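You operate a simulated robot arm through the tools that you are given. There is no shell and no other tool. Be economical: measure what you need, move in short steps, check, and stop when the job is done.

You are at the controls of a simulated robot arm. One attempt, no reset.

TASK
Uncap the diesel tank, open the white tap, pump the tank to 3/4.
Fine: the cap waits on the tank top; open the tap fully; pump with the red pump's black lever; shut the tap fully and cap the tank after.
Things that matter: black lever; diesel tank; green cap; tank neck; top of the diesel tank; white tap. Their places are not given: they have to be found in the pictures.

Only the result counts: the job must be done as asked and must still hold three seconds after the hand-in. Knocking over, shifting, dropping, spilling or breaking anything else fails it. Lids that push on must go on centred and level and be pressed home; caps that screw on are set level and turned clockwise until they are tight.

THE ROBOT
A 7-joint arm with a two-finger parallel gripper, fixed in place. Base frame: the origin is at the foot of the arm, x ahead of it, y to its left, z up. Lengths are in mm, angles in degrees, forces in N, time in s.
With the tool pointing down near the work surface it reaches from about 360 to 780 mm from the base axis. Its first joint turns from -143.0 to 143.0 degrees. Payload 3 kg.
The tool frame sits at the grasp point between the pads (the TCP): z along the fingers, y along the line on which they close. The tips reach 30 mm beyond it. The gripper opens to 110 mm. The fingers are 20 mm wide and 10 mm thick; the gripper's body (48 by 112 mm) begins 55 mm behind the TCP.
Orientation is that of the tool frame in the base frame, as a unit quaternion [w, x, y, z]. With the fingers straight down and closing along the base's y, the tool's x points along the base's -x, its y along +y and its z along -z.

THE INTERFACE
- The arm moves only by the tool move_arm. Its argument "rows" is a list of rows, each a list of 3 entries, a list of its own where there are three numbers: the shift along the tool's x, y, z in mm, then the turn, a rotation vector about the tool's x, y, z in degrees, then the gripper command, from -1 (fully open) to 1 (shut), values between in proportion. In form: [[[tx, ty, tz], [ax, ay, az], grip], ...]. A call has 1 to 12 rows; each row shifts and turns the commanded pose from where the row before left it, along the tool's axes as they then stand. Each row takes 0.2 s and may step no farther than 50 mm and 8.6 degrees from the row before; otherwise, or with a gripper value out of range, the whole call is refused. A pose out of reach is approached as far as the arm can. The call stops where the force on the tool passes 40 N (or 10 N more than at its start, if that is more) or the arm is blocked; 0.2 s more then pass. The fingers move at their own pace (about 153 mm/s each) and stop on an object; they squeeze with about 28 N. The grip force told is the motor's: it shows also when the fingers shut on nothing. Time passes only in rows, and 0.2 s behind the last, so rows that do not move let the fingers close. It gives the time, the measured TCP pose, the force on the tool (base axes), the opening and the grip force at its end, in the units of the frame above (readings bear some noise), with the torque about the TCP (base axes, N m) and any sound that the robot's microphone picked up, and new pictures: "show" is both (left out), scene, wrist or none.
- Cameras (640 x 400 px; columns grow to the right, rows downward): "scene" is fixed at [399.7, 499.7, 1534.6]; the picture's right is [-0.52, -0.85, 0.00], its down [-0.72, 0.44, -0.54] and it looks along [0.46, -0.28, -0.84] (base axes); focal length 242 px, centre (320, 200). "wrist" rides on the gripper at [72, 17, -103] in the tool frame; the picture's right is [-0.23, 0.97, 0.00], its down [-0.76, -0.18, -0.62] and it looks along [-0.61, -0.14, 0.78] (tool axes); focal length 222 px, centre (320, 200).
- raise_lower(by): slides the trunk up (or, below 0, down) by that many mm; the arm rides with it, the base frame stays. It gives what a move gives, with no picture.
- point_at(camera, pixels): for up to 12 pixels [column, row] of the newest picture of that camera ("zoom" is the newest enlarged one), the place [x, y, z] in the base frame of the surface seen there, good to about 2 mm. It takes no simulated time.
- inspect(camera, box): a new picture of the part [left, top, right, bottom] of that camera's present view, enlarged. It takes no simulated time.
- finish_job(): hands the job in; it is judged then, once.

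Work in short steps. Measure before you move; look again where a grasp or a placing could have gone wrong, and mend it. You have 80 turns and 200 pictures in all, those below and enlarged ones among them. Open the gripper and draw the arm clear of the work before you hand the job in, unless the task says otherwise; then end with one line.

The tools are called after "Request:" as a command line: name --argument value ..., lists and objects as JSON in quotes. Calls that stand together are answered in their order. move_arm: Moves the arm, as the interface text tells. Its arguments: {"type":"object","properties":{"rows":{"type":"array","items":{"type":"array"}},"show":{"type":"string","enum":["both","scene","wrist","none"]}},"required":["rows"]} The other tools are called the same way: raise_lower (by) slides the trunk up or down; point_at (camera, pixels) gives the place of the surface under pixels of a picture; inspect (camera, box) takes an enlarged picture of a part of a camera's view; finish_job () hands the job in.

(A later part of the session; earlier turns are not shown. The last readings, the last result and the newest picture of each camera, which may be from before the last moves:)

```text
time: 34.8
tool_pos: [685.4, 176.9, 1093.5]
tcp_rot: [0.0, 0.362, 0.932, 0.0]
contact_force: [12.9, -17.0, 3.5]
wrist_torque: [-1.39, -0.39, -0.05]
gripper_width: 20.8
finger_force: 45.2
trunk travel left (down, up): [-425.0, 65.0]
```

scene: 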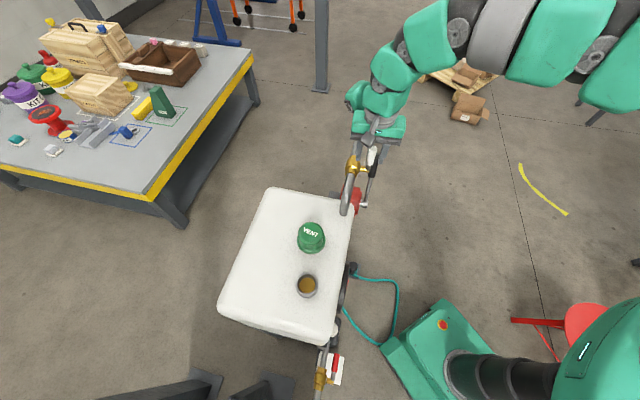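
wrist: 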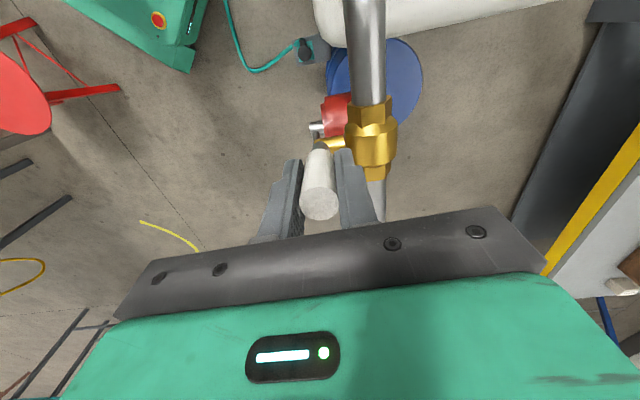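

It turned about 8° toward the tank with ~20 N of friction. I follow the arc of radius 62 mm about the pivot for four more steps.

Request:
move_arm --rows '[[[4, -0.5, 1.3], [0, 0, 0], 1], [[4, -0.5, 1.4], [0, 0, 0], 1], [[4, 0, 1.5], [0, 0, 0], 1], [[4, 0, 1.6], [0, 0, 0], 1], [[3.8, 0, 2], [0, 0, 0], 1], [[3.8, 0, 2.2], [0, 0, 0], 1], [[0, 0, 0], [0, 0, 0], 1]]' --show "wrist"

```text
time: 36.4
tool_pos: [667.1, 194.3, 1083.7]
tcp_rot: [-0.001, 0.362, 0.932, 0.0]
contact_force: [25.4, 10.2, 14.0]
wrist_torque: [-1.38, 0.02, -0.16]
gripper_width: 20.9
finger_force: 44.9
trunk travel left (down, up): [-425.0, 65.0]
```

wrist: 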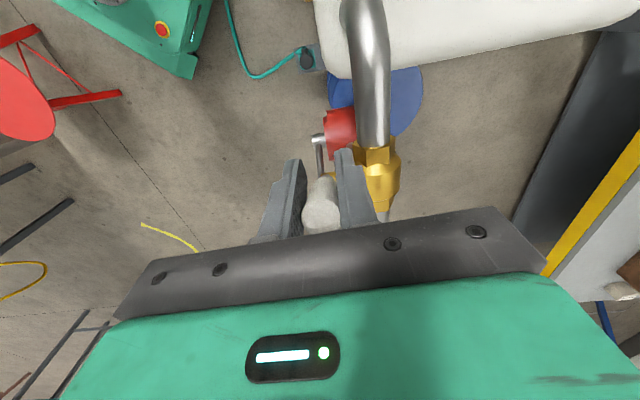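

The handle is now at about 33°. There is 25 N of cross force toward +tool y, so I shift that way 2.5 mm and go on along the arc.

Request:
move_arm --rows '[[[3.5, 1.5, 2.5], [0, 0, 0], 1], [[3.4, 1, 2.7], [0, 0, 0], 1], [[3.1, 0, 3], [0, 0, 0], 1], [[3, 0, 3.1], [0, 0, 0], 1], [[2.7, 0, 3.4], [0, 0, 0], 1], [[2.5, 0, 3.5], [0, 0, 0], 1], [[0, 0, 0], [0, 0, 0], 1]]' --show "wrist"

```text
time: 38.0
tool_pos: [652.6, 209.3, 1064.4]
tcp_rot: [0.0, 0.362, 0.932, 0.0]
contact_force: [4.0, 11.6, 22.6]
wrist_torque: [-1.07, -0.32, -0.02]
gripper_width: 20.3
finger_force: 45.0
trunk travel left (down, up): [-425.0, 65.0]
```

wrist: 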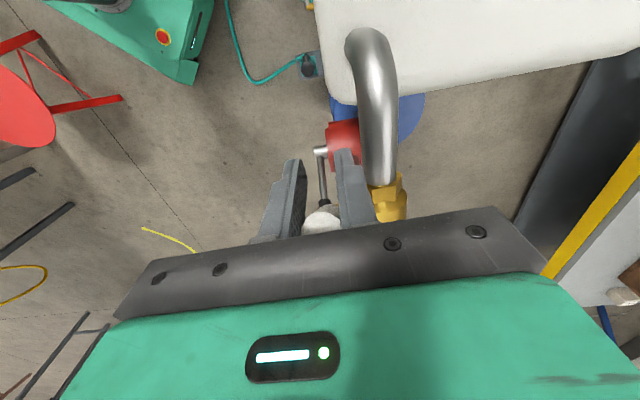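

About 58° now, with the handle following. I continue to horizontal.

Request:
move_arm --rows '[[[2.2, 0.5, 3.8], [0, 0, 0], 1], [[2, 0.5, 3.8], [0, 0, 0], 1], [[1.6, 0, 4], [0, 0, 0], 1], [[1.5, 0, 4.1], [0, 0, 0], 1], [[1, 0, 4.2], [0, 0, 0], 1], [[0.9, 0, 4.2], [0, 0, 0], 1], [[0, 0, 0], [0, 0, 0], 1]]' --show "wrist"

```text
time: 39.6
tool_pos: [646.4, 216.0, 1042.1]
tcp_rot: [0.0, 0.361, 0.933, 0.001]
contact_force: [-7.3, 13.6, 23.8]
wrist_torque: [-1.25, -0.62, -0.3]
gripper_width: 20.6
finger_force: 44.7
trunk travel left (down, up): [-425.0, 65.0]
```

wrist: 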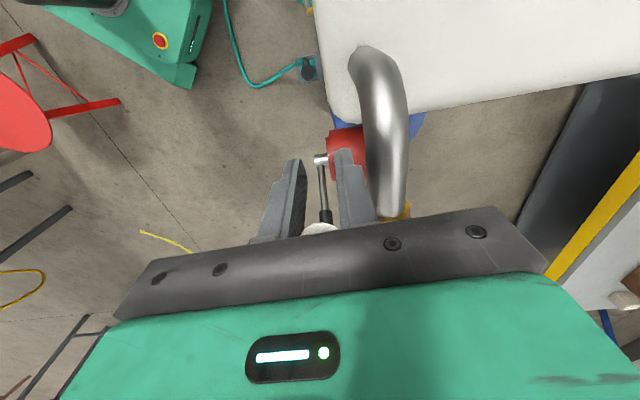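

About 79°. I push down further to find the stop.

Request:
move_arm --rows '[[[0, 0, 4], [0, 0, 0], 1], [[0, 0, 4], [0, 0, 0], 1], [[-0.5, 0, 3], [0, 0, 0], 1], [[-0.5, 0, 3], [0, 0, 0], 1], [[0, 0, 2], [0, 0, 0], 1], [[0, 0, 2], [0, 0, 0], 1], [[0, 0, 0], [0, 0, 0], 1]]' --show "wrist"

```text
time: 40.4
tool_pos: [645.0, 216.4, 1033.8]
tcp_rot: [0.001, 0.362, 0.932, 0.001]
contact_force: [-13.6, 2.3, 11.4]
wrist_torque: [-0.58, -0.33, -0.58]
gripper_width: 20.6
finger_force: 44.9
trunk travel left (down, up): [-425.0, 65.0]
stopped in row 3: the force on the tool passed its limit at 42 N (the readings are from after the stop); the commanded pose is now the measured one
```

wrist: 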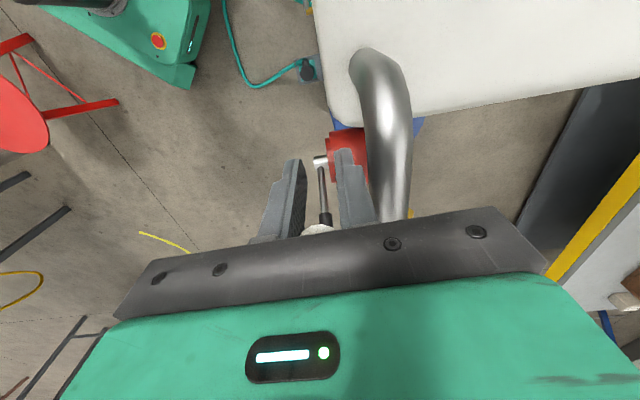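

It stopped sharply at about 87–90° (z 1033.8). I release with a narrow opening, rise, and look.

Request:
move_arm --rows '[[[0, 0, 0], [0, 0, 0], 0.5], [[0, 0, 0], [0, 0, 0], 0.5], [[0, 0, -10], [0, 0, 0], 0.5], [[0, 0, -30], [0, 0, 0], 0.5], [[0, 0, -40], [0, 0, 0], 0.5], [[0, 0, -40], [0, 0, 0], 0.5]]'

Request:
inspect --camera "wrist" --box '[250, 30, 450, 210]'

Request:
inspect --camera "scene" --box '[320, 130, 400, 220]'

```text
time: 41.8
tool_pos: [645.7, 215.8, 1153.4]
tcp_rot: [0.0, 0.362, 0.932, 0.0]
contact_force: [-0.5, -1.1, 0.0]
wrist_torque: [0.04, -0.04, 0.02]
gripper_width: 27.5
finger_force: 0.0
trunk travel left (down, up): [-425.0, 65.0]
```

scene: 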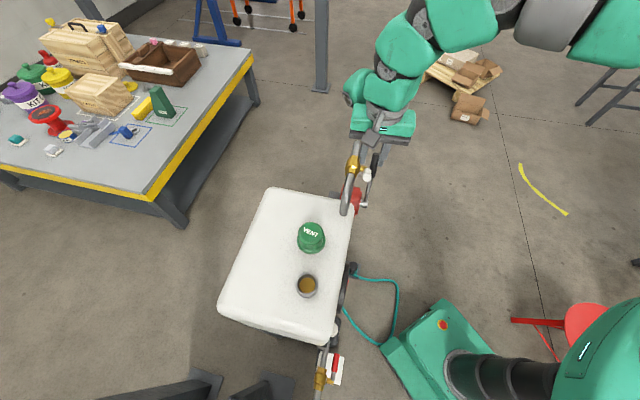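
wrist: 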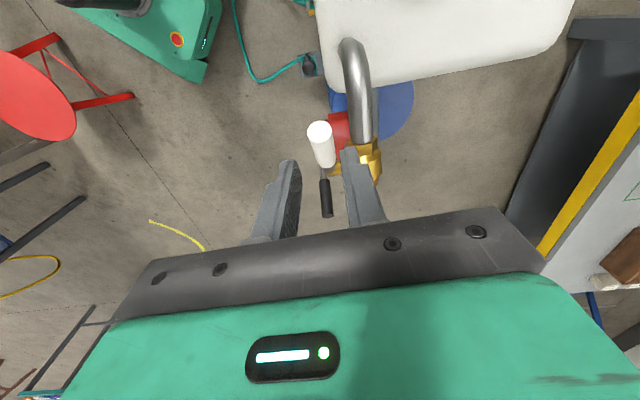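

```text
2.22 times, centred on (350, 120) of wrist
```

zoom: 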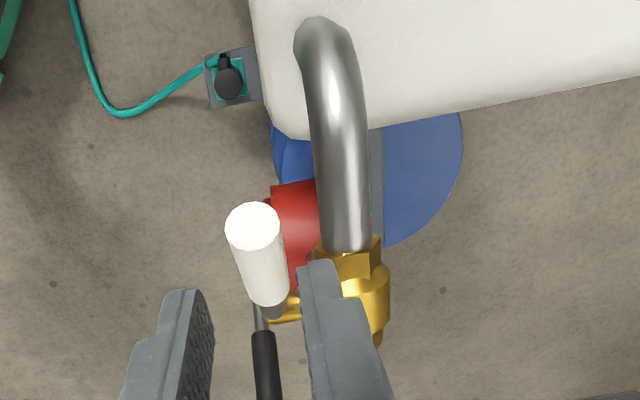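

```text
4.44 times, centred on (360, 175) of scene
```

zoom: 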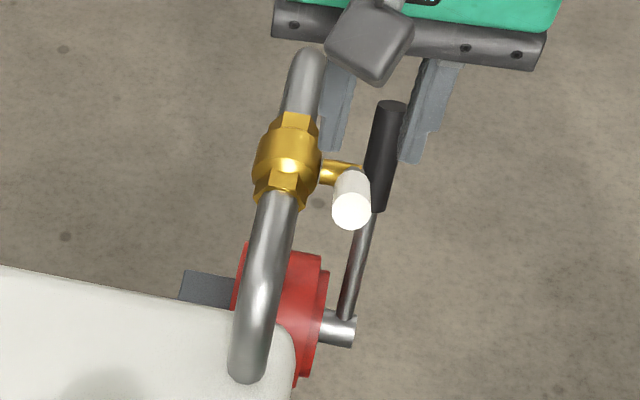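

I measure the handle's present angle.

Request:
point_at --camera "zoom" --pixels '[[350, 212], [350, 190], [352, 178], [340, 200], [352, 225]]'

Request:
point_at --camera "wrist" --pixels '[[319, 130], [322, 150], [325, 162], [319, 124]]'

```text
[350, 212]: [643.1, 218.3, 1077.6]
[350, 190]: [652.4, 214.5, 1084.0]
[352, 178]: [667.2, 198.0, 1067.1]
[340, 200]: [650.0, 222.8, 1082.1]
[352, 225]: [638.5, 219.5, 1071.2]
```

```text
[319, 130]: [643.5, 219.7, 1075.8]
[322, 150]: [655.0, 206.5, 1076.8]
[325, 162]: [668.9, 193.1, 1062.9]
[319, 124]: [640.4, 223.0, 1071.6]
```

The handle is really at ~54°; my fingers slid and the palm met its end. I close the fingers and push the handle down from above with the fingertips, positioned over it.

Request:
move_arm --rows '[[[-13, -1, 0], [0, 0, 0], 1], [[-13.5, 0, 0], [0, 0, 0], 1], [[0, 0, 25], [0, 0, 0], 1], [[0, 0, 18], [0, 0, 0], 1]]' --show "wrist"

Request:
move_arm --rows '[[[1, 0, 4], [0, 0, 0], 1], [[2, 0, 4], [0, 0, 0], 1], [[3, 0, 4], [0, 0, 0], 1], [[2.5, 0, 4], [0, 0, 0], 1], [[2.5, 0, 4], [0, 0, 0], 1], [[0, 0, 0], [0, 0, 0], 1]]'

```text
time: 42.8
tool_pos: [667.5, 196.7, 1109.4]
tcp_rot: [0.0, 0.362, 0.932, 0.001]
contact_force: [-0.9, 0.2, 0.1]
wrist_torque: [0.0, 0.0, -0.02]
gripper_width: 0.2
finger_force: 28.1
trunk travel left (down, up): [-425.0, 65.0]
```

wrist: 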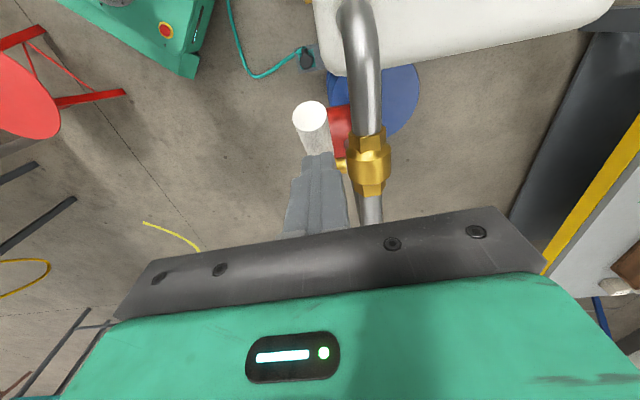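

```text
time: 44.1
tool_pos: [659.0, 204.8, 1089.1]
tcp_rot: [0.001, 0.361, 0.933, 0.002]
contact_force: [0.0, 0.6, 0.3]
wrist_torque: [0.03, 0.02, 0.01]
gripper_width: 0.1
finger_force: 27.7
trunk travel left (down, up): [-425.0, 65.0]
```

scene: 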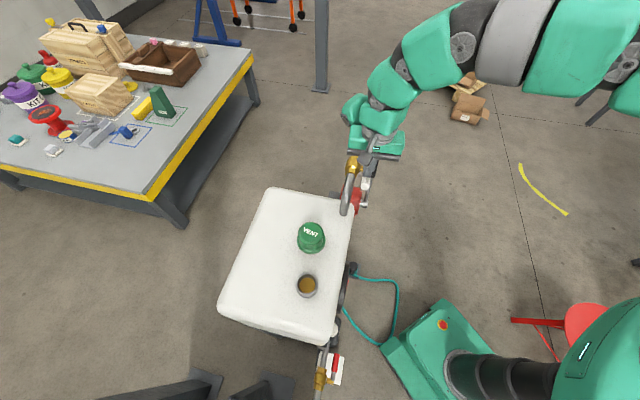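
wrist: 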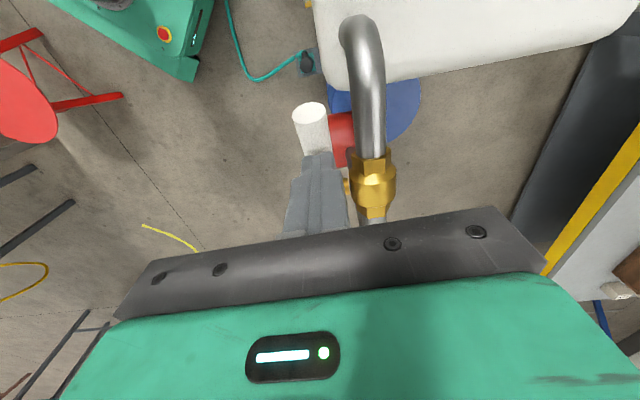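

It moved 20 mm with the handle turning easily. I push on to horizontal plus a little.

Request:
move_arm --rows '[[[2.5, 0, 4], [0, 0, 0], 1], [[2, 0, 4], [0, 0, 0], 1], [[2, 0, 4], [0, 0, 0], 1], [[1.5, 0, 3], [0, 0, 0], 1], [[0, 0, 3], [0, 0, 0], 1], [[0, 0, 2], [0, 0, 0], 1], [[0, 0, 0], [0, 0, 0], 1]]'

Request:
point_at --camera "wrist" --pixels '[[310, 105], [312, 125], [315, 140]]'

```text
time: 45.8
tool_pos: [653.0, 209.9, 1071.4]
tcp_rot: [0.0, 0.361, 0.932, 0.0]
contact_force: [-0.4, -1.0, 4.2]
wrist_torque: [-0.08, -0.01, 0.0]
gripper_width: 0.0
finger_force: 27.7
trunk travel left (down, up): [-425.0, 65.0]
```

scene: 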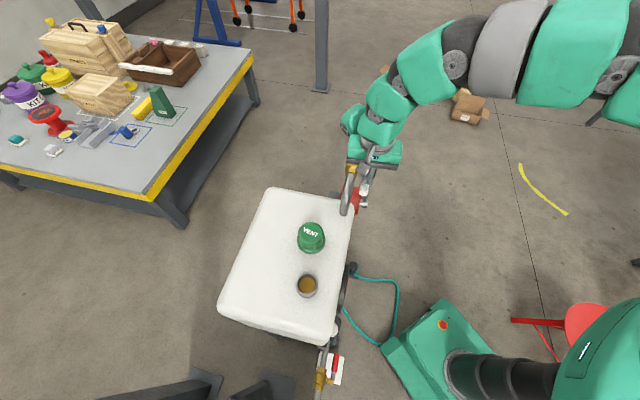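
wrist: 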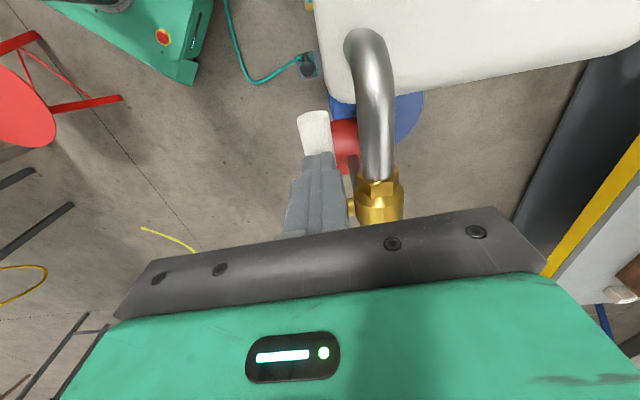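

```text
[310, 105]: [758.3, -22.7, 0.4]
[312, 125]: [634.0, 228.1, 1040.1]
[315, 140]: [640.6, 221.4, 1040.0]
```

The handle's top is level at z 1040. I press on until the stop is felt, then lift away to look.

Request:
move_arm --rows '[[[0, 0, 2], [0, 0, 0], 1], [[0, 0, 2], [0, 0, 0], 1], [[0, 0, 2], [0, 0, 0], 1], [[0, 0, 2], [0, 0, 0], 1], [[0, 0, 0], [0, 0, 0], 1]]' --show "none"

Request:
move_arm --rows '[[[0, 0, -30], [0, 0, 0], 1], [[0, 0, -40], [0, 0, 0], 1], [[0, 0, -50], [0, 0, 0], 1], [[-40, 0, -20], [0, 0, 0], 1]]'

Request:
inspect --camera "wrist" --box '[250, 0, 450, 180]'

```text
time: 46.5
tool_pos: [652.7, 209.5, 1069.2]
tcp_rot: [0.004, 0.361, 0.932, 0.004]
contact_force: [-6.4, -2.2, 20.7]
wrist_torque: [-0.13, 0.1, -0.02]
gripper_width: 0.0
finger_force: 28.1
trunk travel left (down, up): [-425.0, 65.0]
stopped in row 3: the force on the tool passed its limit at 43 N (the readings are from after the stop); the commanded pose is now the measured one
```

```text
time: 47.5
tool_pos: [682.6, 180.0, 1208.1]
tcp_rot: [0.002, 0.361, 0.932, 0.002]
contact_force: [0.2, -0.6, 0.0]
wrist_torque: [-0.02, -0.02, -0.02]
gripper_width: 0.1
finger_force: 27.9
trunk travel left (down, up): [-425.0, 65.0]
```

scene: 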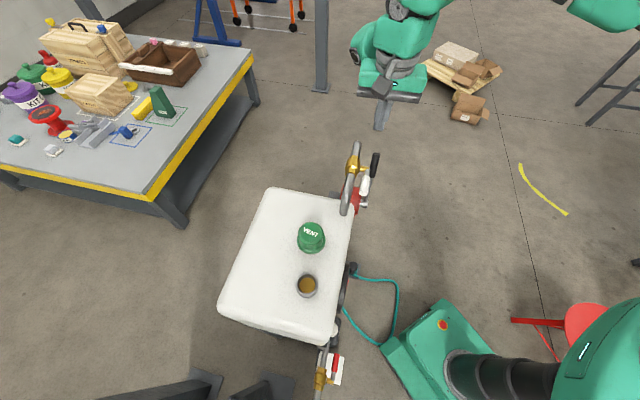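
wrist: 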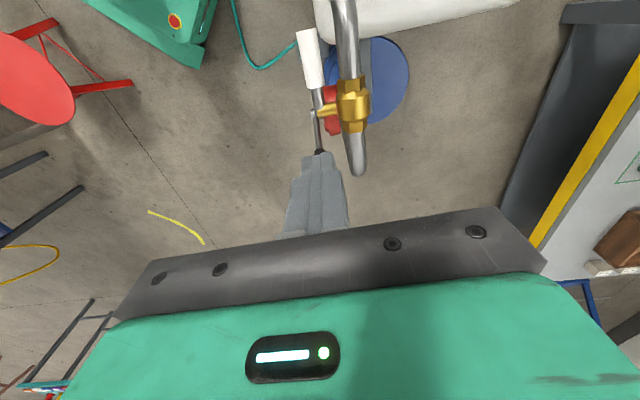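

```text
2.22 times, centred on (350, 90) of wrist
```

zoom: 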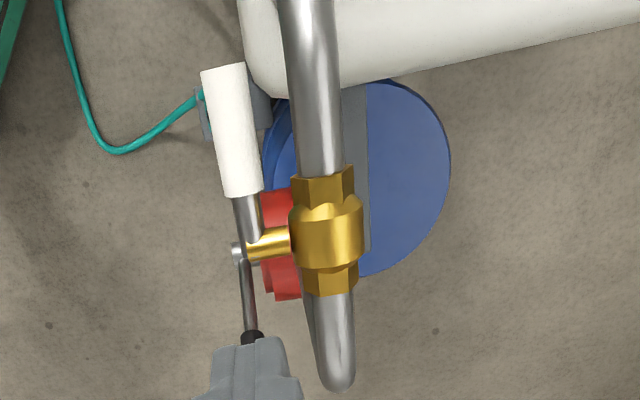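

The tap is open against its stop. Next the lever: it swings in a vertical plane, pivot ≈(735,80,712), tilted ~26°, end (800,25,890). I'll grip it with the tool horizontal, so first I move clear and yaw.

Request:
move_arm --rows '[[[-14.1, -41.3, 8], [0, 0, 0], 1], [[-14.1, -41.3, 8], [0, 0, 0], 1], [[-14.1, -41.3, 8], [0, 0, 0], 1], [[-14.1, -41.3, 8], [0, 0, 0], 1], [[-14.1, -41.3, 8], [0, 0, 0], 1], [[-14.1, -41.3, 8], [0, 0, 0], 1], [[-14.1, -41.3, 8], [0, 0, 0], 1]]' --show "none"

Request:
move_arm --rows '[[[0, 0, 0], [0, 0, -8.2], 0], [[0, 0, 0], [0, 0, -8.2], 0], [[0, 0, 0], [0, 0, -8.2], 0], [[0, 0, 0], [0, 0, -8.2], 0], [[0, 0, 0], [0, 0, -8.2], 0], [[0, 0, 0], [0, 0, -8.2], 0], [[0, 0, 0], [0, 0, -8.2], 0], [[0, 0, 0], [0, 0, -8.2], 0], [[0, 0, 0], [0, 0, -8.2], 0], [[0, 0, 0], [0, 0, -8.2], 0], [[0, 0, 0], [0, 0, -8], 0]]' --show "none"

Request:
move_arm --rows '[[[0, 0, 0], [0, -8.2, 0], 0], [[0, 0, 0], [0, -8.2, 0], 0], [[0, 0, 0], [0, -8.2, 0], 0], [[0, 0, 0], [0, -8.2, 0], 0], [[0, 0, 0], [0, -8.2, 0], 0], [[0, 0, 0], [0, -8.2, 0], 0]]'

```text
time: 49.1
tool_pos: [561.1, -98.3, 1150.6]
tcp_rot: [0.004, 0.362, 0.932, 0.003]
contact_force: [0.6, 1.2, -0.1]
wrist_torque: [0.01, 0.01, -0.02]
gripper_width: 0.0
finger_force: 28.2
trunk travel left (down, up): [-425.0, 65.0]
```

```text
time: 51.5
tool_pos: [560.3, -95.9, 1149.6]
tcp_rot: [0.005, -0.404, 0.915, 0.0]
contact_force: [0.1, 0.1, 0.2]
wrist_torque: [-0.02, 0.03, -0.03]
gripper_width: 55.1
finger_force: 0.0
trunk travel left (down, up): [-425.0, 65.0]
```

```text
time: 52.9
tool_pos: [560.3, -97.0, 1150.0]
tcp_rot: [0.386, -0.368, 0.829, 0.169]
contact_force: [0.0, 0.5, 0.1]
wrist_torque: [0.04, 0.01, -0.07]
gripper_width: 55.2
finger_force: 0.1
trunk travel left (down, up): [-425.0, 65.0]
```

scene: 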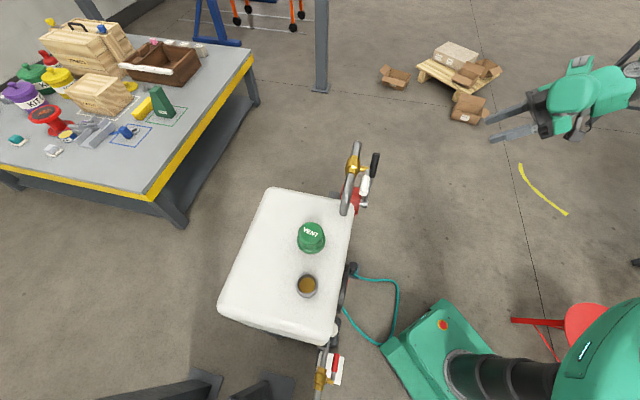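
wrist: 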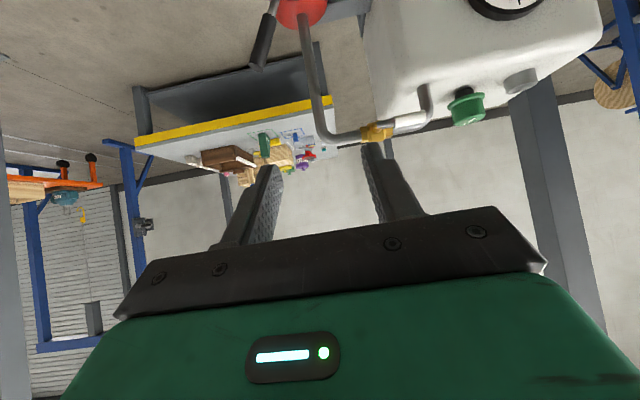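

The wrist picture (upside down) shows lever and gauge. I zoom to measure the lever and the gauge.

Request:
inspect --camera "wrist" --box '[230, 0, 350, 100]'

Request:
inspect --camera "scene" --box '[340, 140, 400, 215]'

Request:
point_at --camera "wrist" --pixels '[[258, 66], [264, 45], [268, 25], [271, 8], [300, 8], [335, 75], [312, 90], [320, 120], [365, 60]]'

Request:
point_at --camera "zoom" --pixels '[[380, 130], [365, 250]]'

```text
4.00 times, centred on (290, 50) of wrist
```

zoom: 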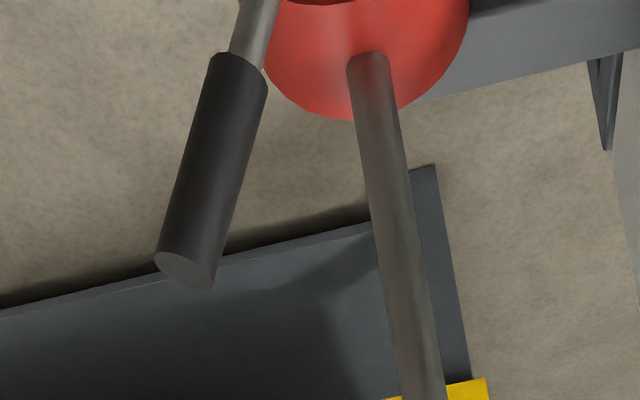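

```text
5.33 times, centred on (370, 178) of scene
```

zoom: 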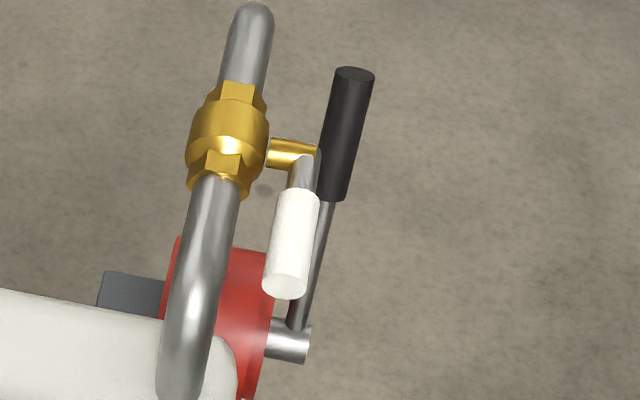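

```text
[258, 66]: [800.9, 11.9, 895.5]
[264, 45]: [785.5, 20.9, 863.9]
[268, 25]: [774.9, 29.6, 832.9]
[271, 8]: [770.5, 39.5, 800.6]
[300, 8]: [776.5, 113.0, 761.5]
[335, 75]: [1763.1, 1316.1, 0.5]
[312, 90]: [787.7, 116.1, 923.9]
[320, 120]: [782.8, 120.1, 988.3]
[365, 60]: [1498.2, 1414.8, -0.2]
```

```text
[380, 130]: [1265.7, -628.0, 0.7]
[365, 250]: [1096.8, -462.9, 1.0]
```

Lever grip centre is near (787,31,855), tilt 26°, pivot at z≈705. I finish the pitch to horizontal and roll 26° so the fingers close square across the lever.

Request:
move_arm --rows '[[[0, 0, 0], [0, -8.2, 0], 0], [[0, 0, 0], [0, -8.2, 0], 0], [[0, 0, 0], [0, -8.2, 0], 0], [[0, 0, 0], [0, -8.2, 0], 0], [[0, 0, 0], [0, -8, 0], 0], [[0, 0, 0], [0, 0, 8.6], 0], [[0, 0, 0], [0, 0, 8.6], 0], [[0, 0, 0], [0, 0, 8.6], 0]]'

```text
time: 54.7
tool_pos: [561.4, -97.5, 1150.5]
tcp_rot: [0.57, -0.135, 0.691, 0.423]
contact_force: [-0.5, -0.5, -0.5]
wrist_torque: [-0.05, -0.04, 0.0]
gripper_width: 54.9
finger_force: 0.1
trunk travel left (down, up): [-425.0, 65.0]
```

scene: 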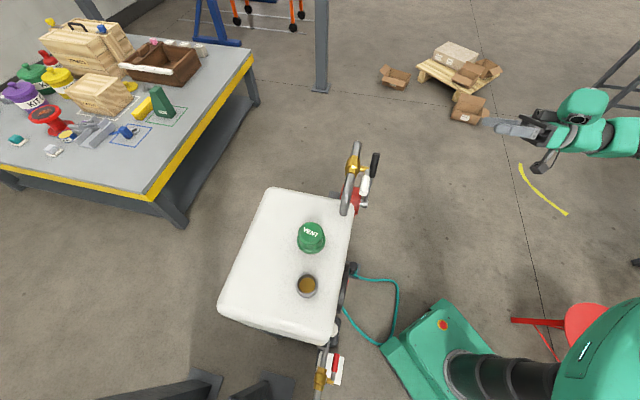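
wrist: 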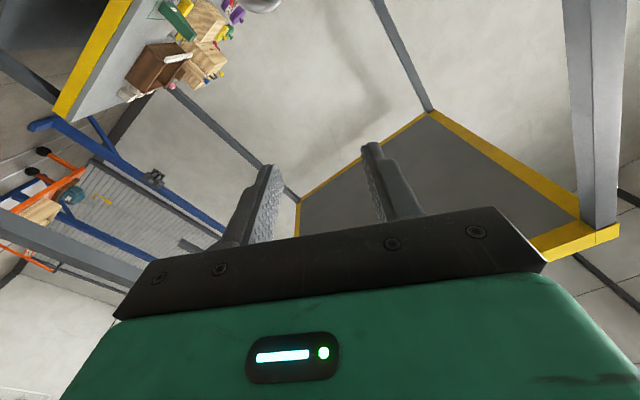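

The orientation is as wanted (tool z along the pivot axis). I move to a stand-off 110 mm in front of the lever.

Request:
move_arm --rows '[[[29.05, -25, 16.85], [0, 0, 0], 0], [[29.05, -25, 16.85], [0, 0, 0], 0], [[29.05, -25, 16.85], [0, 0, 0], 0], [[29.05, -25, 16.85], [0, 0, 0], 0], [[29.05, -25, 16.85], [0, 0, 0], 0], [[29.05, -25, 16.85], [0, 0, 0], 0], [[29.05, -25, 16.85], [0, 0, 0], 0], [[29.05, -25, 16.85], [0, 0, 0], 0]]'

```text
time: 56.5
tool_pos: [713.3, -47.4, 853.2]
tcp_rot: [0.57, -0.137, 0.69, 0.424]
contact_force: [-0.1, 0.2, 0.2]
wrist_torque: [-0.02, 0.0, -0.02]
gripper_width: 54.9
finger_force: 0.0
trunk travel left (down, up): [-425.0, 65.0]
```

scene: 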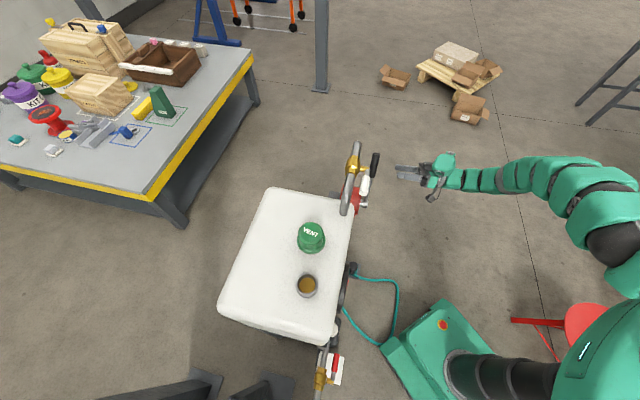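
wrist: 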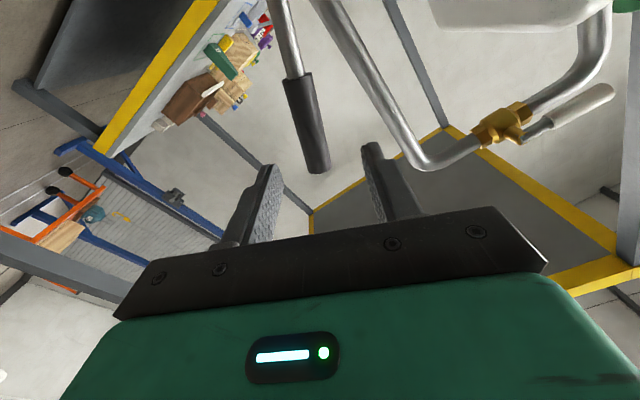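

The lever's black grip is at (305,120), between the fingers. I measure it before advancing.

Request:
point_at --camera "wrist" --pixels '[[318, 165], [308, 130], [303, 105], [296, 82], [288, 50], [280, 10], [290, 132], [326, 126]]'

```text
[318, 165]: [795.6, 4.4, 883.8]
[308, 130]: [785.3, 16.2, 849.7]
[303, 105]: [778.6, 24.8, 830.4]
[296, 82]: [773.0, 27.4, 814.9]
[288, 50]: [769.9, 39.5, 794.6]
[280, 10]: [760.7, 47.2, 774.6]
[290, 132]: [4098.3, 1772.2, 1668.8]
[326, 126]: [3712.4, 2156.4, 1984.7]
```

I advance 107 mm to straddle the lever grip.

Request:
move_arm --rows '[[[-1, -2, 30], [0, 0, 0], 0], [[-1, -2, 30], [0, 0, 0], 0], [[-1, -1, 25], [0, 0, 0], 0], [[-0.8, -0.9, 21], [0, 0, 0], 0]]'

```text
time: 57.5
tool_pos: [790.5, 24.7, 858.4]
tcp_rot: [0.57, -0.135, 0.691, 0.423]
contact_force: [-0.4, -0.3, -0.8]
wrist_torque: [-0.06, -0.02, 0.02]
gripper_width: 55.2
finger_force: 0.1
trunk travel left (down, up): [-425.0, 65.0]
```

scene: 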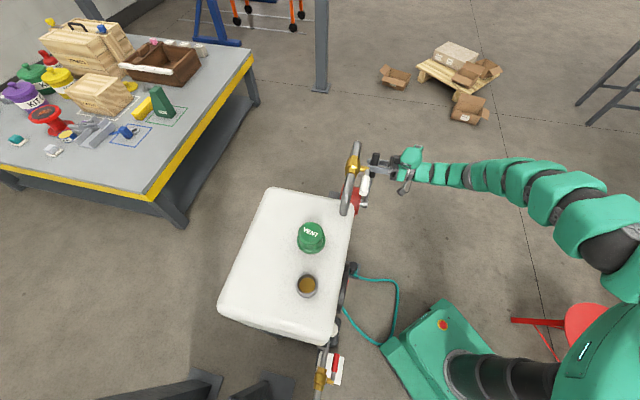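
wrist: 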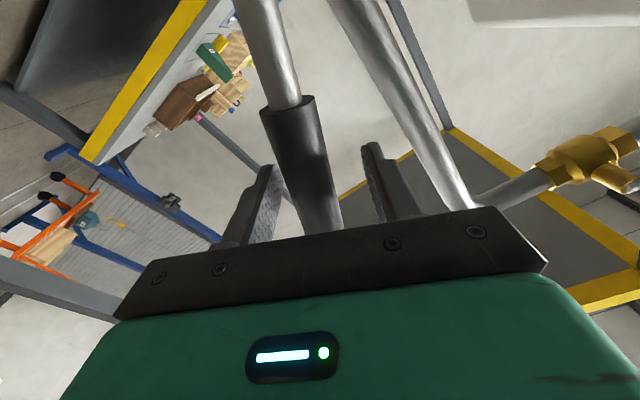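

The lever lies between the fingers. I close and read forces.

Request:
move_arm --rows '[[[0, 0, 0], [0, 0, 0], 1], [[0, 0, 0], [0, 0, 0], 1], [[0, 0, 0], [0, 0, 0], 1]]' --show "wrist"

```text
time: 58.3
tool_pos: [790.8, 25.5, 857.3]
tcp_rot: [0.57, -0.135, 0.691, 0.424]
contact_force: [4.9, -2.0, 0.5]
wrist_torque: [-0.23, -0.81, -0.19]
gripper_width: 26.9
finger_force: 45.0
trunk travel left (down, up): [-425.0, 65.0]
```

wrist: 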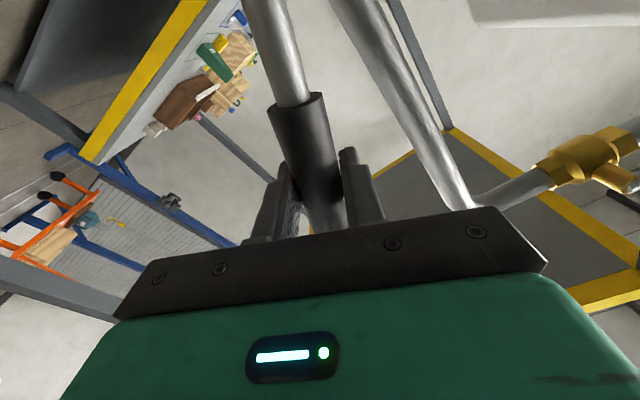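

Gripped: R≈172 mm about the pivot. I swing the lever toward the tank (+tool y with roll −) by 12° and read the force.

Request:
move_arm --rows '[[[0.4, 12, 0], [0, 0, -4], 1], [[0.4, 12, 0], [0, 0, -4], 1], [[0.4, 12, 0], [0, 0, -4], 1], [[0, 0, 0], [0, 0, 0], 1]]' --show "wrist"

```text
time: 59.3
tool_pos: [765.9, 50.1, 869.7]
tcp_rot: [0.611, -0.207, 0.673, 0.362]
contact_force: [26.8, 13.7, 10.4]
wrist_torque: [-0.78, -0.81, 0.03]
gripper_width: 26.9
finger_force: 44.8
trunk travel left (down, up): [-425.0, 65.0]
```

wrist: 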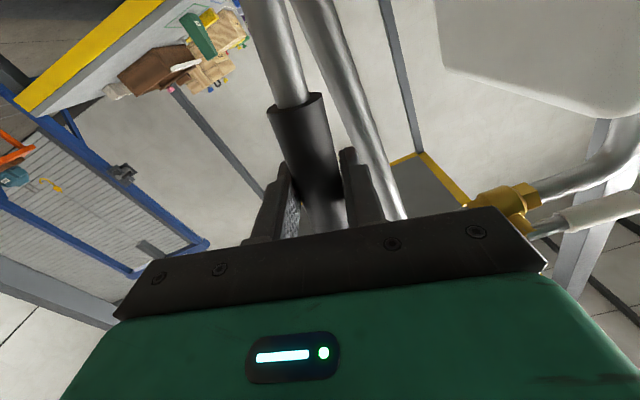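

It swings, with ~11 N resistance; 28 N pulls along +n, so I advance 3 mm and keep swinging.

Request:
move_arm --rows '[[[0.4, 12, 3], [0, 0, -4], 1], [[0.4, 12, 0], [0, 0, -4], 1], [[0.4, 12, 0], [0, 0, -4], 1], [[0.4, 12, 0], [0, 0, -4], 1], [[0, 0, 0], [0, 0, 0], 1]]' --show "wrist"

```text
time: 60.5
tool_pos: [732.9, 82.0, 872.3]
tcp_rot: [0.655, -0.299, 0.638, 0.273]
contact_force: [15.4, 9.0, -5.0]
wrist_torque: [-0.68, -0.55, 0.06]
gripper_width: 26.7
finger_force: 45.0
trunk travel left (down, up): [-425.0, 65.0]
```

wrist: 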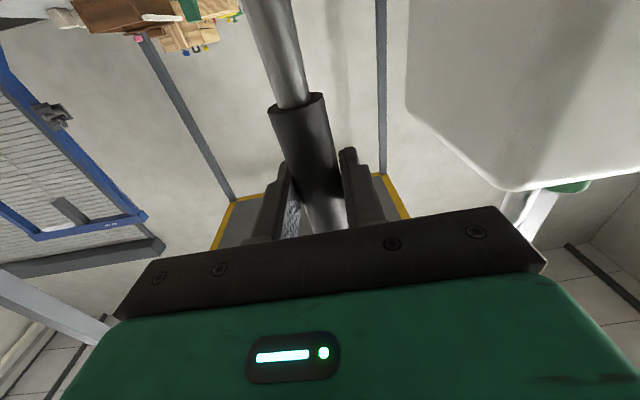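

Lever is now about vertical. I continue the swing with a further 1.5 mm advance.

Request:
move_arm --rows '[[[0.4, 12, 1.5], [0, 0, -4], 1], [[0.4, 12, 0], [0, 0, -4], 1], [[0.4, 12, 0], [0, 0, -4], 1], [[0.4, 12, 0], [0, 0, -4], 1], [[0.4, 12, 0], [0, 0, -4], 1], [[0, 0, 0], [0, 0, 0], 1]]' --show "wrist"

```text
time: 61.9
tool_pos: [701.5, 119.6, 854.8]
tcp_rot: [0.695, -0.404, 0.574, 0.156]
contact_force: [-23.9, -2.9, 24.3]
wrist_torque: [0.72, 0.57, 0.08]
gripper_width: 26.8
finger_force: 45.5
out of reach, approached as far as the arm can: row 5
trunk travel left (down, up): [-425.0, 65.0]
```

wrist: 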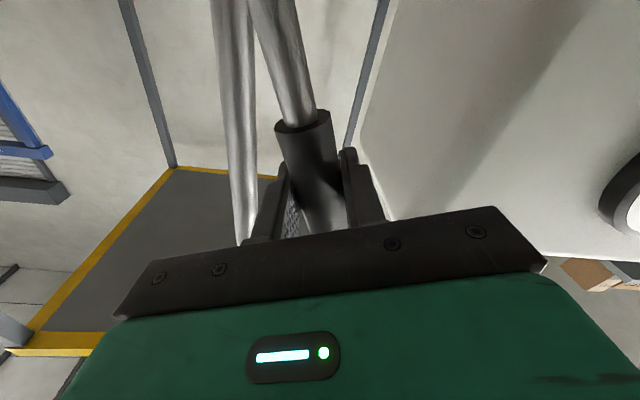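

The lever is at about −19°, and a corner of the gauge shows at (630,195). I look at the gauge there, then swing back.

Request:
inspect --camera "wrist" --box '[560, 140, 640, 260]'

Request:
move_arm --rows '[[[0.4, -12, 0], [0, 0, 4], 1], [[0.4, -12, 0], [0, 0, 4], 1], [[0.4, -12, 0], [0, 0, 4], 1], [[0.4, -12, 0], [0, 0, 4], 1], [[0, 0, 0], [0, 0, 0], 1]]' --show "wrist"

```text
3.33 times, centred on (600, 200) of wrist
```

zoom: 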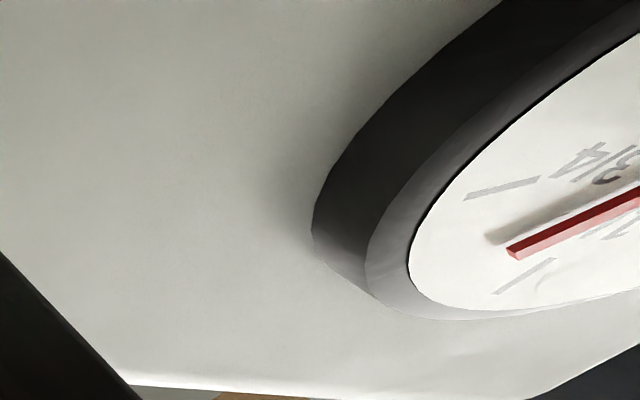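

```text
time: 63.1
tool_pos: [736.2, 87.6, 864.4]
tcp_rot: [0.664, -0.319, 0.628, 0.25]
contact_force: [-24.7, -14.3, -3.5]
wrist_torque: [0.83, 0.8, 0.03]
gripper_width: 27.1
finger_force: 44.3
trunk travel left (down, up): [-425.0, 65.0]
```

wrist: 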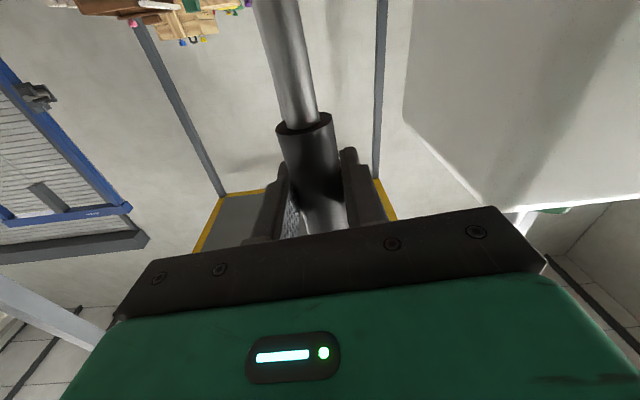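

The gauge (upside down) shows the needle between 1/2 and 3/4, nearer 1/2, so strokes must be made with care. I undo the axial load (−4 mm), swing to −19° again and reread.

Request:
move_arm --rows '[[[0, 0, -2], [0, 0, 0], 1], [[0, 0, -2], [0, 0, 0], 1], [[0.4, 12, 0], [0, 0, -4], 1], [[0.4, 12, 0], [0, 0, -4], 1], [[0.4, 12, 0], [0, 0, -4], 1], [[0.4, 12, 0], [0, 0, -3], 1], [[0, 0, 0], [0, 0, 0], 1]]' --show "wrist"

Request:
inspect --camera "wrist" --box '[560, 140, 640, 260]'

```text
time: 64.7
tool_pos: [701.8, 119.4, 852.8]
tcp_rot: [0.692, -0.4, 0.578, 0.162]
contact_force: [16.2, 25.7, 15.9]
wrist_torque: [0.17, 0.12, -0.01]
gripper_width: 26.5
finger_force: 44.9
trunk travel left (down, up): [-425.0, 65.0]
```

wrist: 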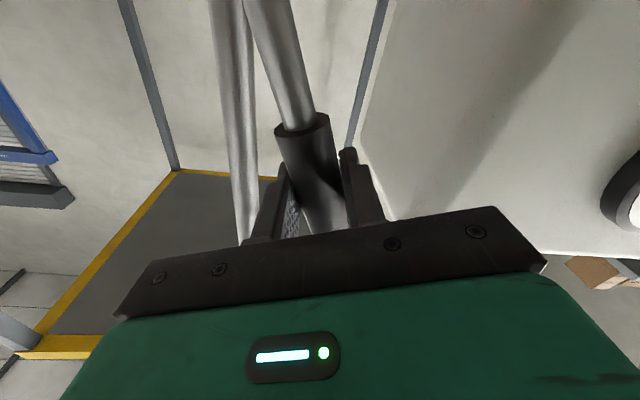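

```text
3.33 times, centred on (600, 200) of wrist
```

zoom: 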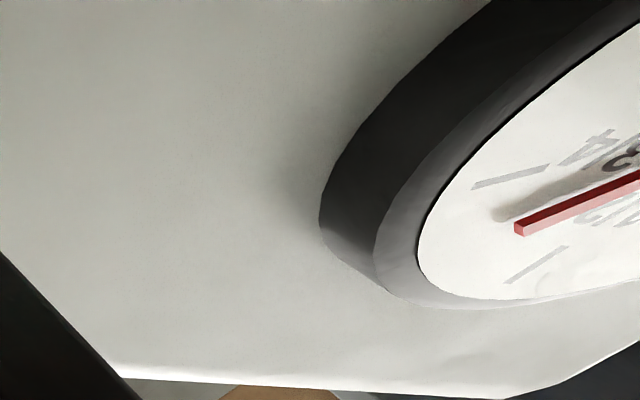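

The needle moved slightly toward 3/4 (~0.61). The swing plane is ~4° off my assumed one, so I now include an axial drift of 0.85 mm per row. I swing back to +25°.

Request:
move_arm --rows '[[[0.4, -11.2, 2.2], [0, 0, 4], 1], [[0.4, -11.2, -0.85], [0, 0, 4], 1], [[0.4, -11.2, -0.85], [0, 0, 4], 1], [[0.4, -11.2, -0.85], [0, 0, 4], 1], [[0.4, -11.2, -0.85], [0, 0, 4], 1], [[0.4, -11.2, -0.85], [0, 0, 4], 1], [[0.4, -11.2, -0.85], [0, 0, 4], 1], [[0.4, -11.2, -0.85], [0, 0, 4], 1], [[0.4, -11.2, -0.85], [0, 0, 4], 1], [[0.4, -11.2, -0.85], [0, 0, 4], 1], [[0.4, -11.2, -0.85], [0, 0, 4], 1], [[0, 0, 0], [0, 0, 0], 1]]' --show "wrist"

```text
time: 67.3
tool_pos: [786.6, 33.2, 850.6]
tcp_rot: [0.581, -0.153, 0.687, 0.409]
contact_force: [17.8, 12.0, 6.1]
wrist_torque: [0.54, -0.51, -0.35]
gripper_width: 26.7
finger_force: 45.3
trunk travel left (down, up): [-425.0, 65.0]
```

wrist: 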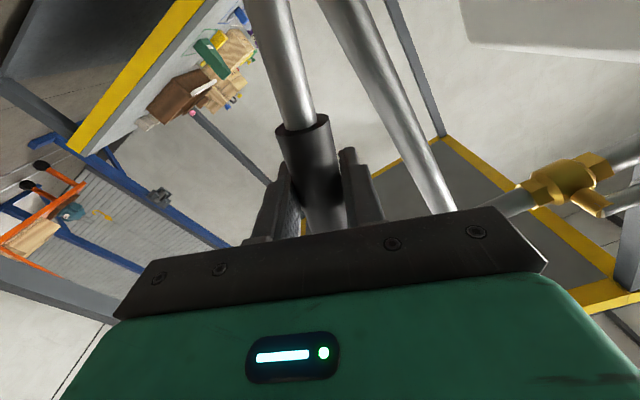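

At ~+25°, axial force +21 N. I swing forward again with a small advance, then read the gauge.

Request:
move_arm --rows '[[[0.4, 11.2, 2.5], [0, 0, -4], 1], [[0.4, 11.2, 0.85], [0, 0, -4], 1], [[0.4, 11.2, 0.85], [0, 0, -4], 1], [[0.4, 11.2, 0.85], [0, 0, -4], 1], [[0.4, 11.2, 0.85], [0, 0, -4], 1], [[0.4, 11.2, 0.85], [0, 0, -4], 1], [[0.4, 11.2, 0.85], [0, 0, -4], 1], [[0.4, 11.2, 0.85], [0, 0, -4], 1], [[0.4, 11.2, 0.85], [0, 0, -4], 1], [[0.4, 11.2, 0.85], [0, 0, -4], 1], [[0.4, 11.2, 0.85], [0, 0, -4], 1], [[0, 0, 0], [0, 0, 0], 1]]' --show "wrist"

Request:
inspect --camera "wrist" --box '[560, 140, 640, 260]'

```text
time: 69.9
tool_pos: [701.9, 119.9, 851.5]
tcp_rot: [0.692, -0.399, 0.581, 0.16]
contact_force: [-23.0, -23.1, -8.8]
wrist_torque: [0.24, 0.44, -0.02]
gripper_width: 26.5
finger_force: 45.2
trunk travel left (down, up): [-425.0, 65.0]
```

wrist: 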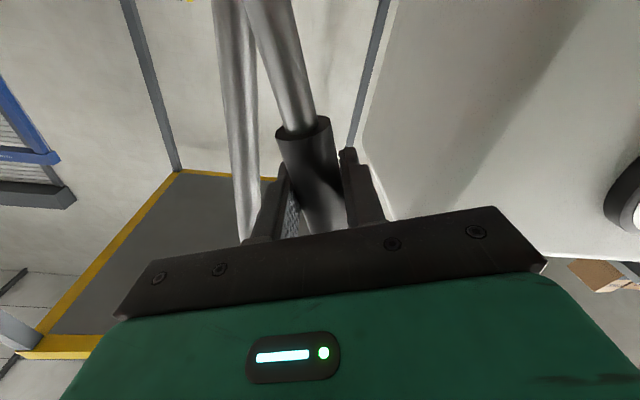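

```text
3.33 times, centred on (600, 200) of wrist
```

zoom: 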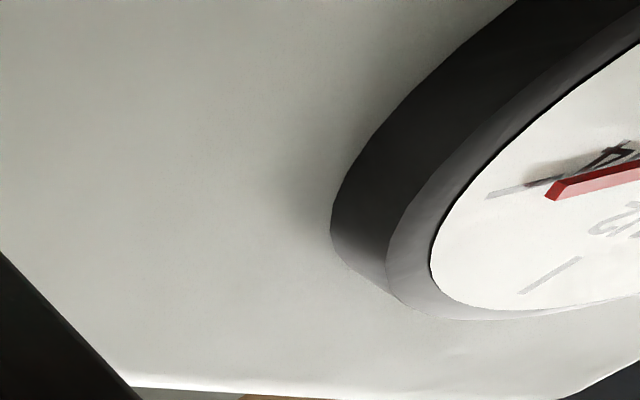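

The needle appears close to 3/4, but parallax makes it uncertain. I release the lever, retreat and turn to get a square look at the gauge.

Request:
move_arm --rows '[[[0, 0, 0], [0, 0, 0], 0.2], [[0, 0, 0], [0, 0, 0], 0.2], [[0, 0, -30], [0, 0, 0], 0.2], [[0, 0, -40], [0, 0, 0], 0.2], [[0, 0, -40], [0, 0, 0], 0.2], [[0, 0, -20], [0, 0, 7], 0.2], [[0, 0, 0], [0, 0, 7], 0.2], [[0, 0, 0], [0, 0, 7], 0.2]]'

```text
time: 71.7
tool_pos: [651.8, 16.5, 825.3]
tcp_rot: [0.65, -0.287, 0.643, 0.286]
contact_force: [1.2, 0.4, 0.7]
wrist_torque: [-0.03, 0.01, -0.04]
gripper_width: 43.9
finger_force: 0.1
out of reach, approached as far as the arm can: row 3, 4, 5
trunk travel left (down, up): [-425.0, 65.0]
```

scene: 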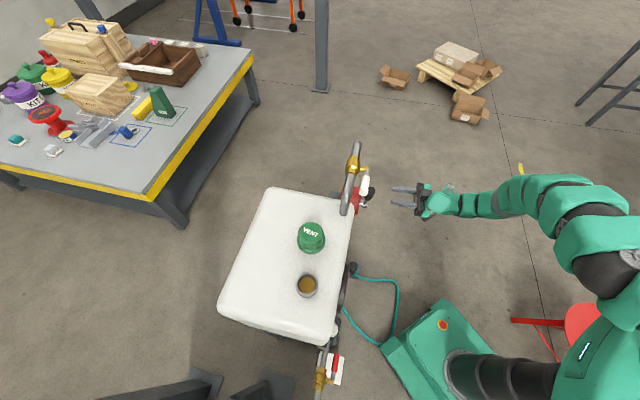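
wrist: 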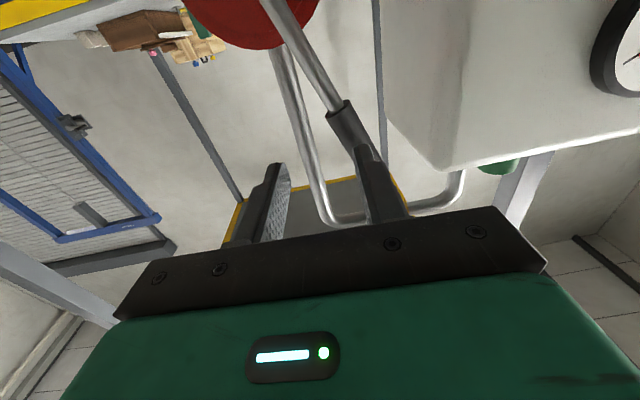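

The lever stayed put and the gauge shows at upper right. I slide along −u to bring it into view more squarely.

Request:
move_arm --rows '[[[0, 35, -10], [0, 0, 0], 0.2], [[0, 35, -10], [0, 0, 0], 0.2], [[0, 35, -10], [0, 0, 0], 0.2], [[0, 35, -10], [0, 0, 0], 0.2]]' --show "wrist"

Request:
inspect --camera "wrist" --box '[480, 0, 640, 110]'

```text
time: 72.7
tool_pos: [572.2, 66.3, 784.0]
tcp_rot: [0.651, -0.286, 0.642, 0.286]
contact_force: [-0.1, -0.6, 0.8]
wrist_torque: [-0.02, 0.01, 0.01]
gripper_width: 43.8
finger_force: 0.1
out of reach, approached as far as the arm can: row 2, 3, 4
trunk travel left (down, up): [-425.0, 65.0]
```

wrist: 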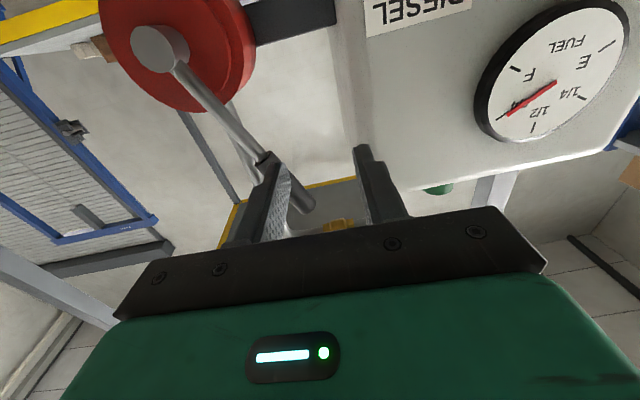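

```text
3.64 times, centred on (560, 55) of wrist
```

zoom: 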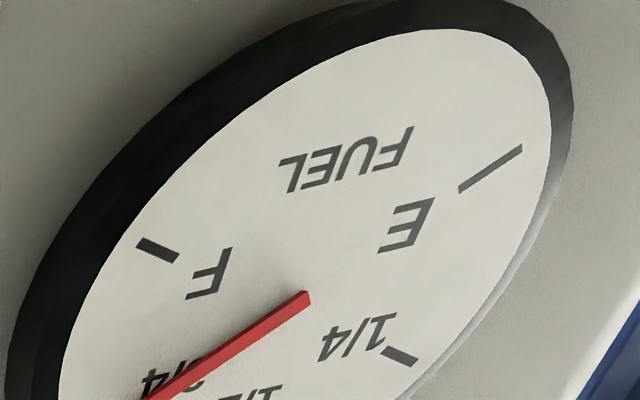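

The gauge is well in view now. I zoom on the needle tip.

Request:
inspect --camera "wrist" --box '[480, 60, 600, 145]'

```text
4.71 times, centred on (540, 102) of wrist
```

zoom: 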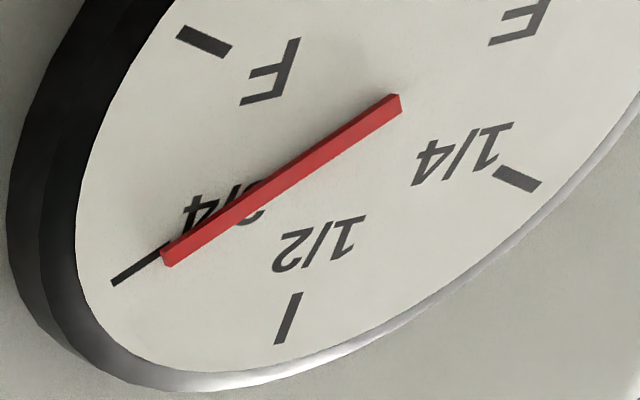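

The needle lies along the 3/4 tick direction. I get a squarer view to confirm.

Request:
move_arm --rows '[[[0, 25, 0], [-6, 0, 0], 0.2], [[0, 25, 0], [-6, 0, 0], 0.2], [[0, 20, 0], [0, 0, 0], 0.2]]' --show "wrist"

Request:
inspect --camera "wrist" --box '[440, 0, 640, 160]'

```text
time: 73.5
tool_pos: [534.4, 102.6, 779.3]
tcp_rot: [0.617, -0.353, 0.61, 0.351]
contact_force: [0.1, -0.4, -0.6]
wrist_torque: [-0.02, 0.0, 0.0]
gripper_width: 44.0
finger_force: 0.0
out of reach, approached as far as the arm can: row 3
trunk travel left (down, up): [-425.0, 65.0]
```

wrist: 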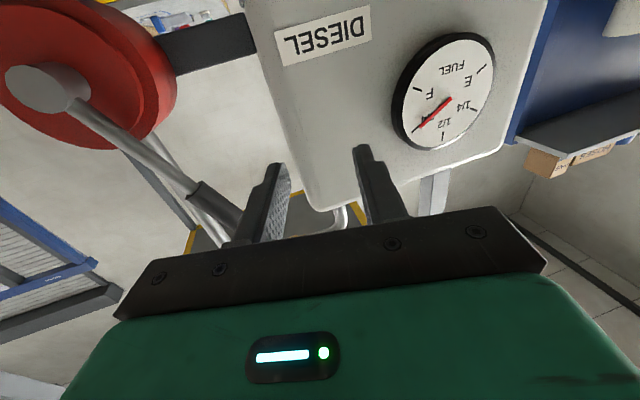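

```text
2.50 times, centred on (540, 80) of wrist
```

zoom: 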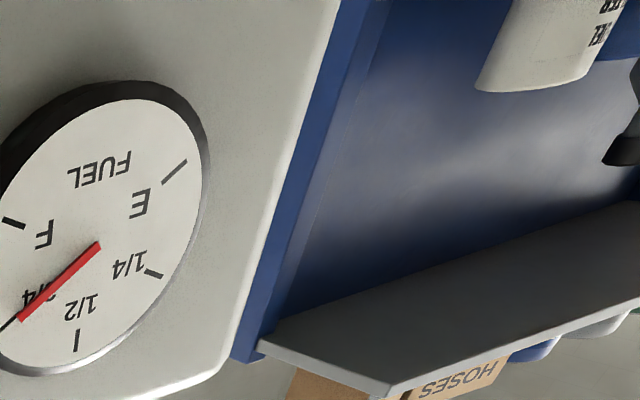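

Request:
inspect --camera "wrist" --box '[385, 25, 505, 155]'

```text
3.08 times, centred on (445, 90) of wrist
```

zoom: 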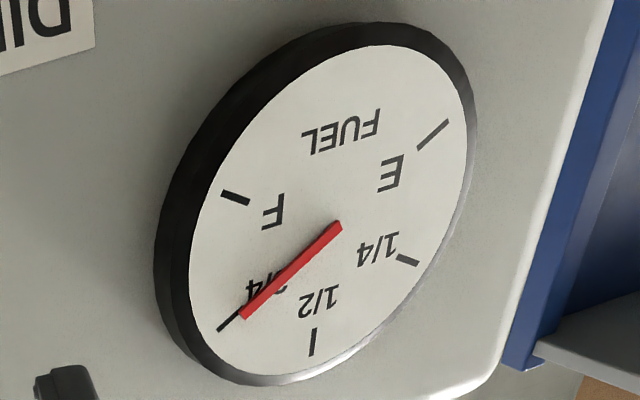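

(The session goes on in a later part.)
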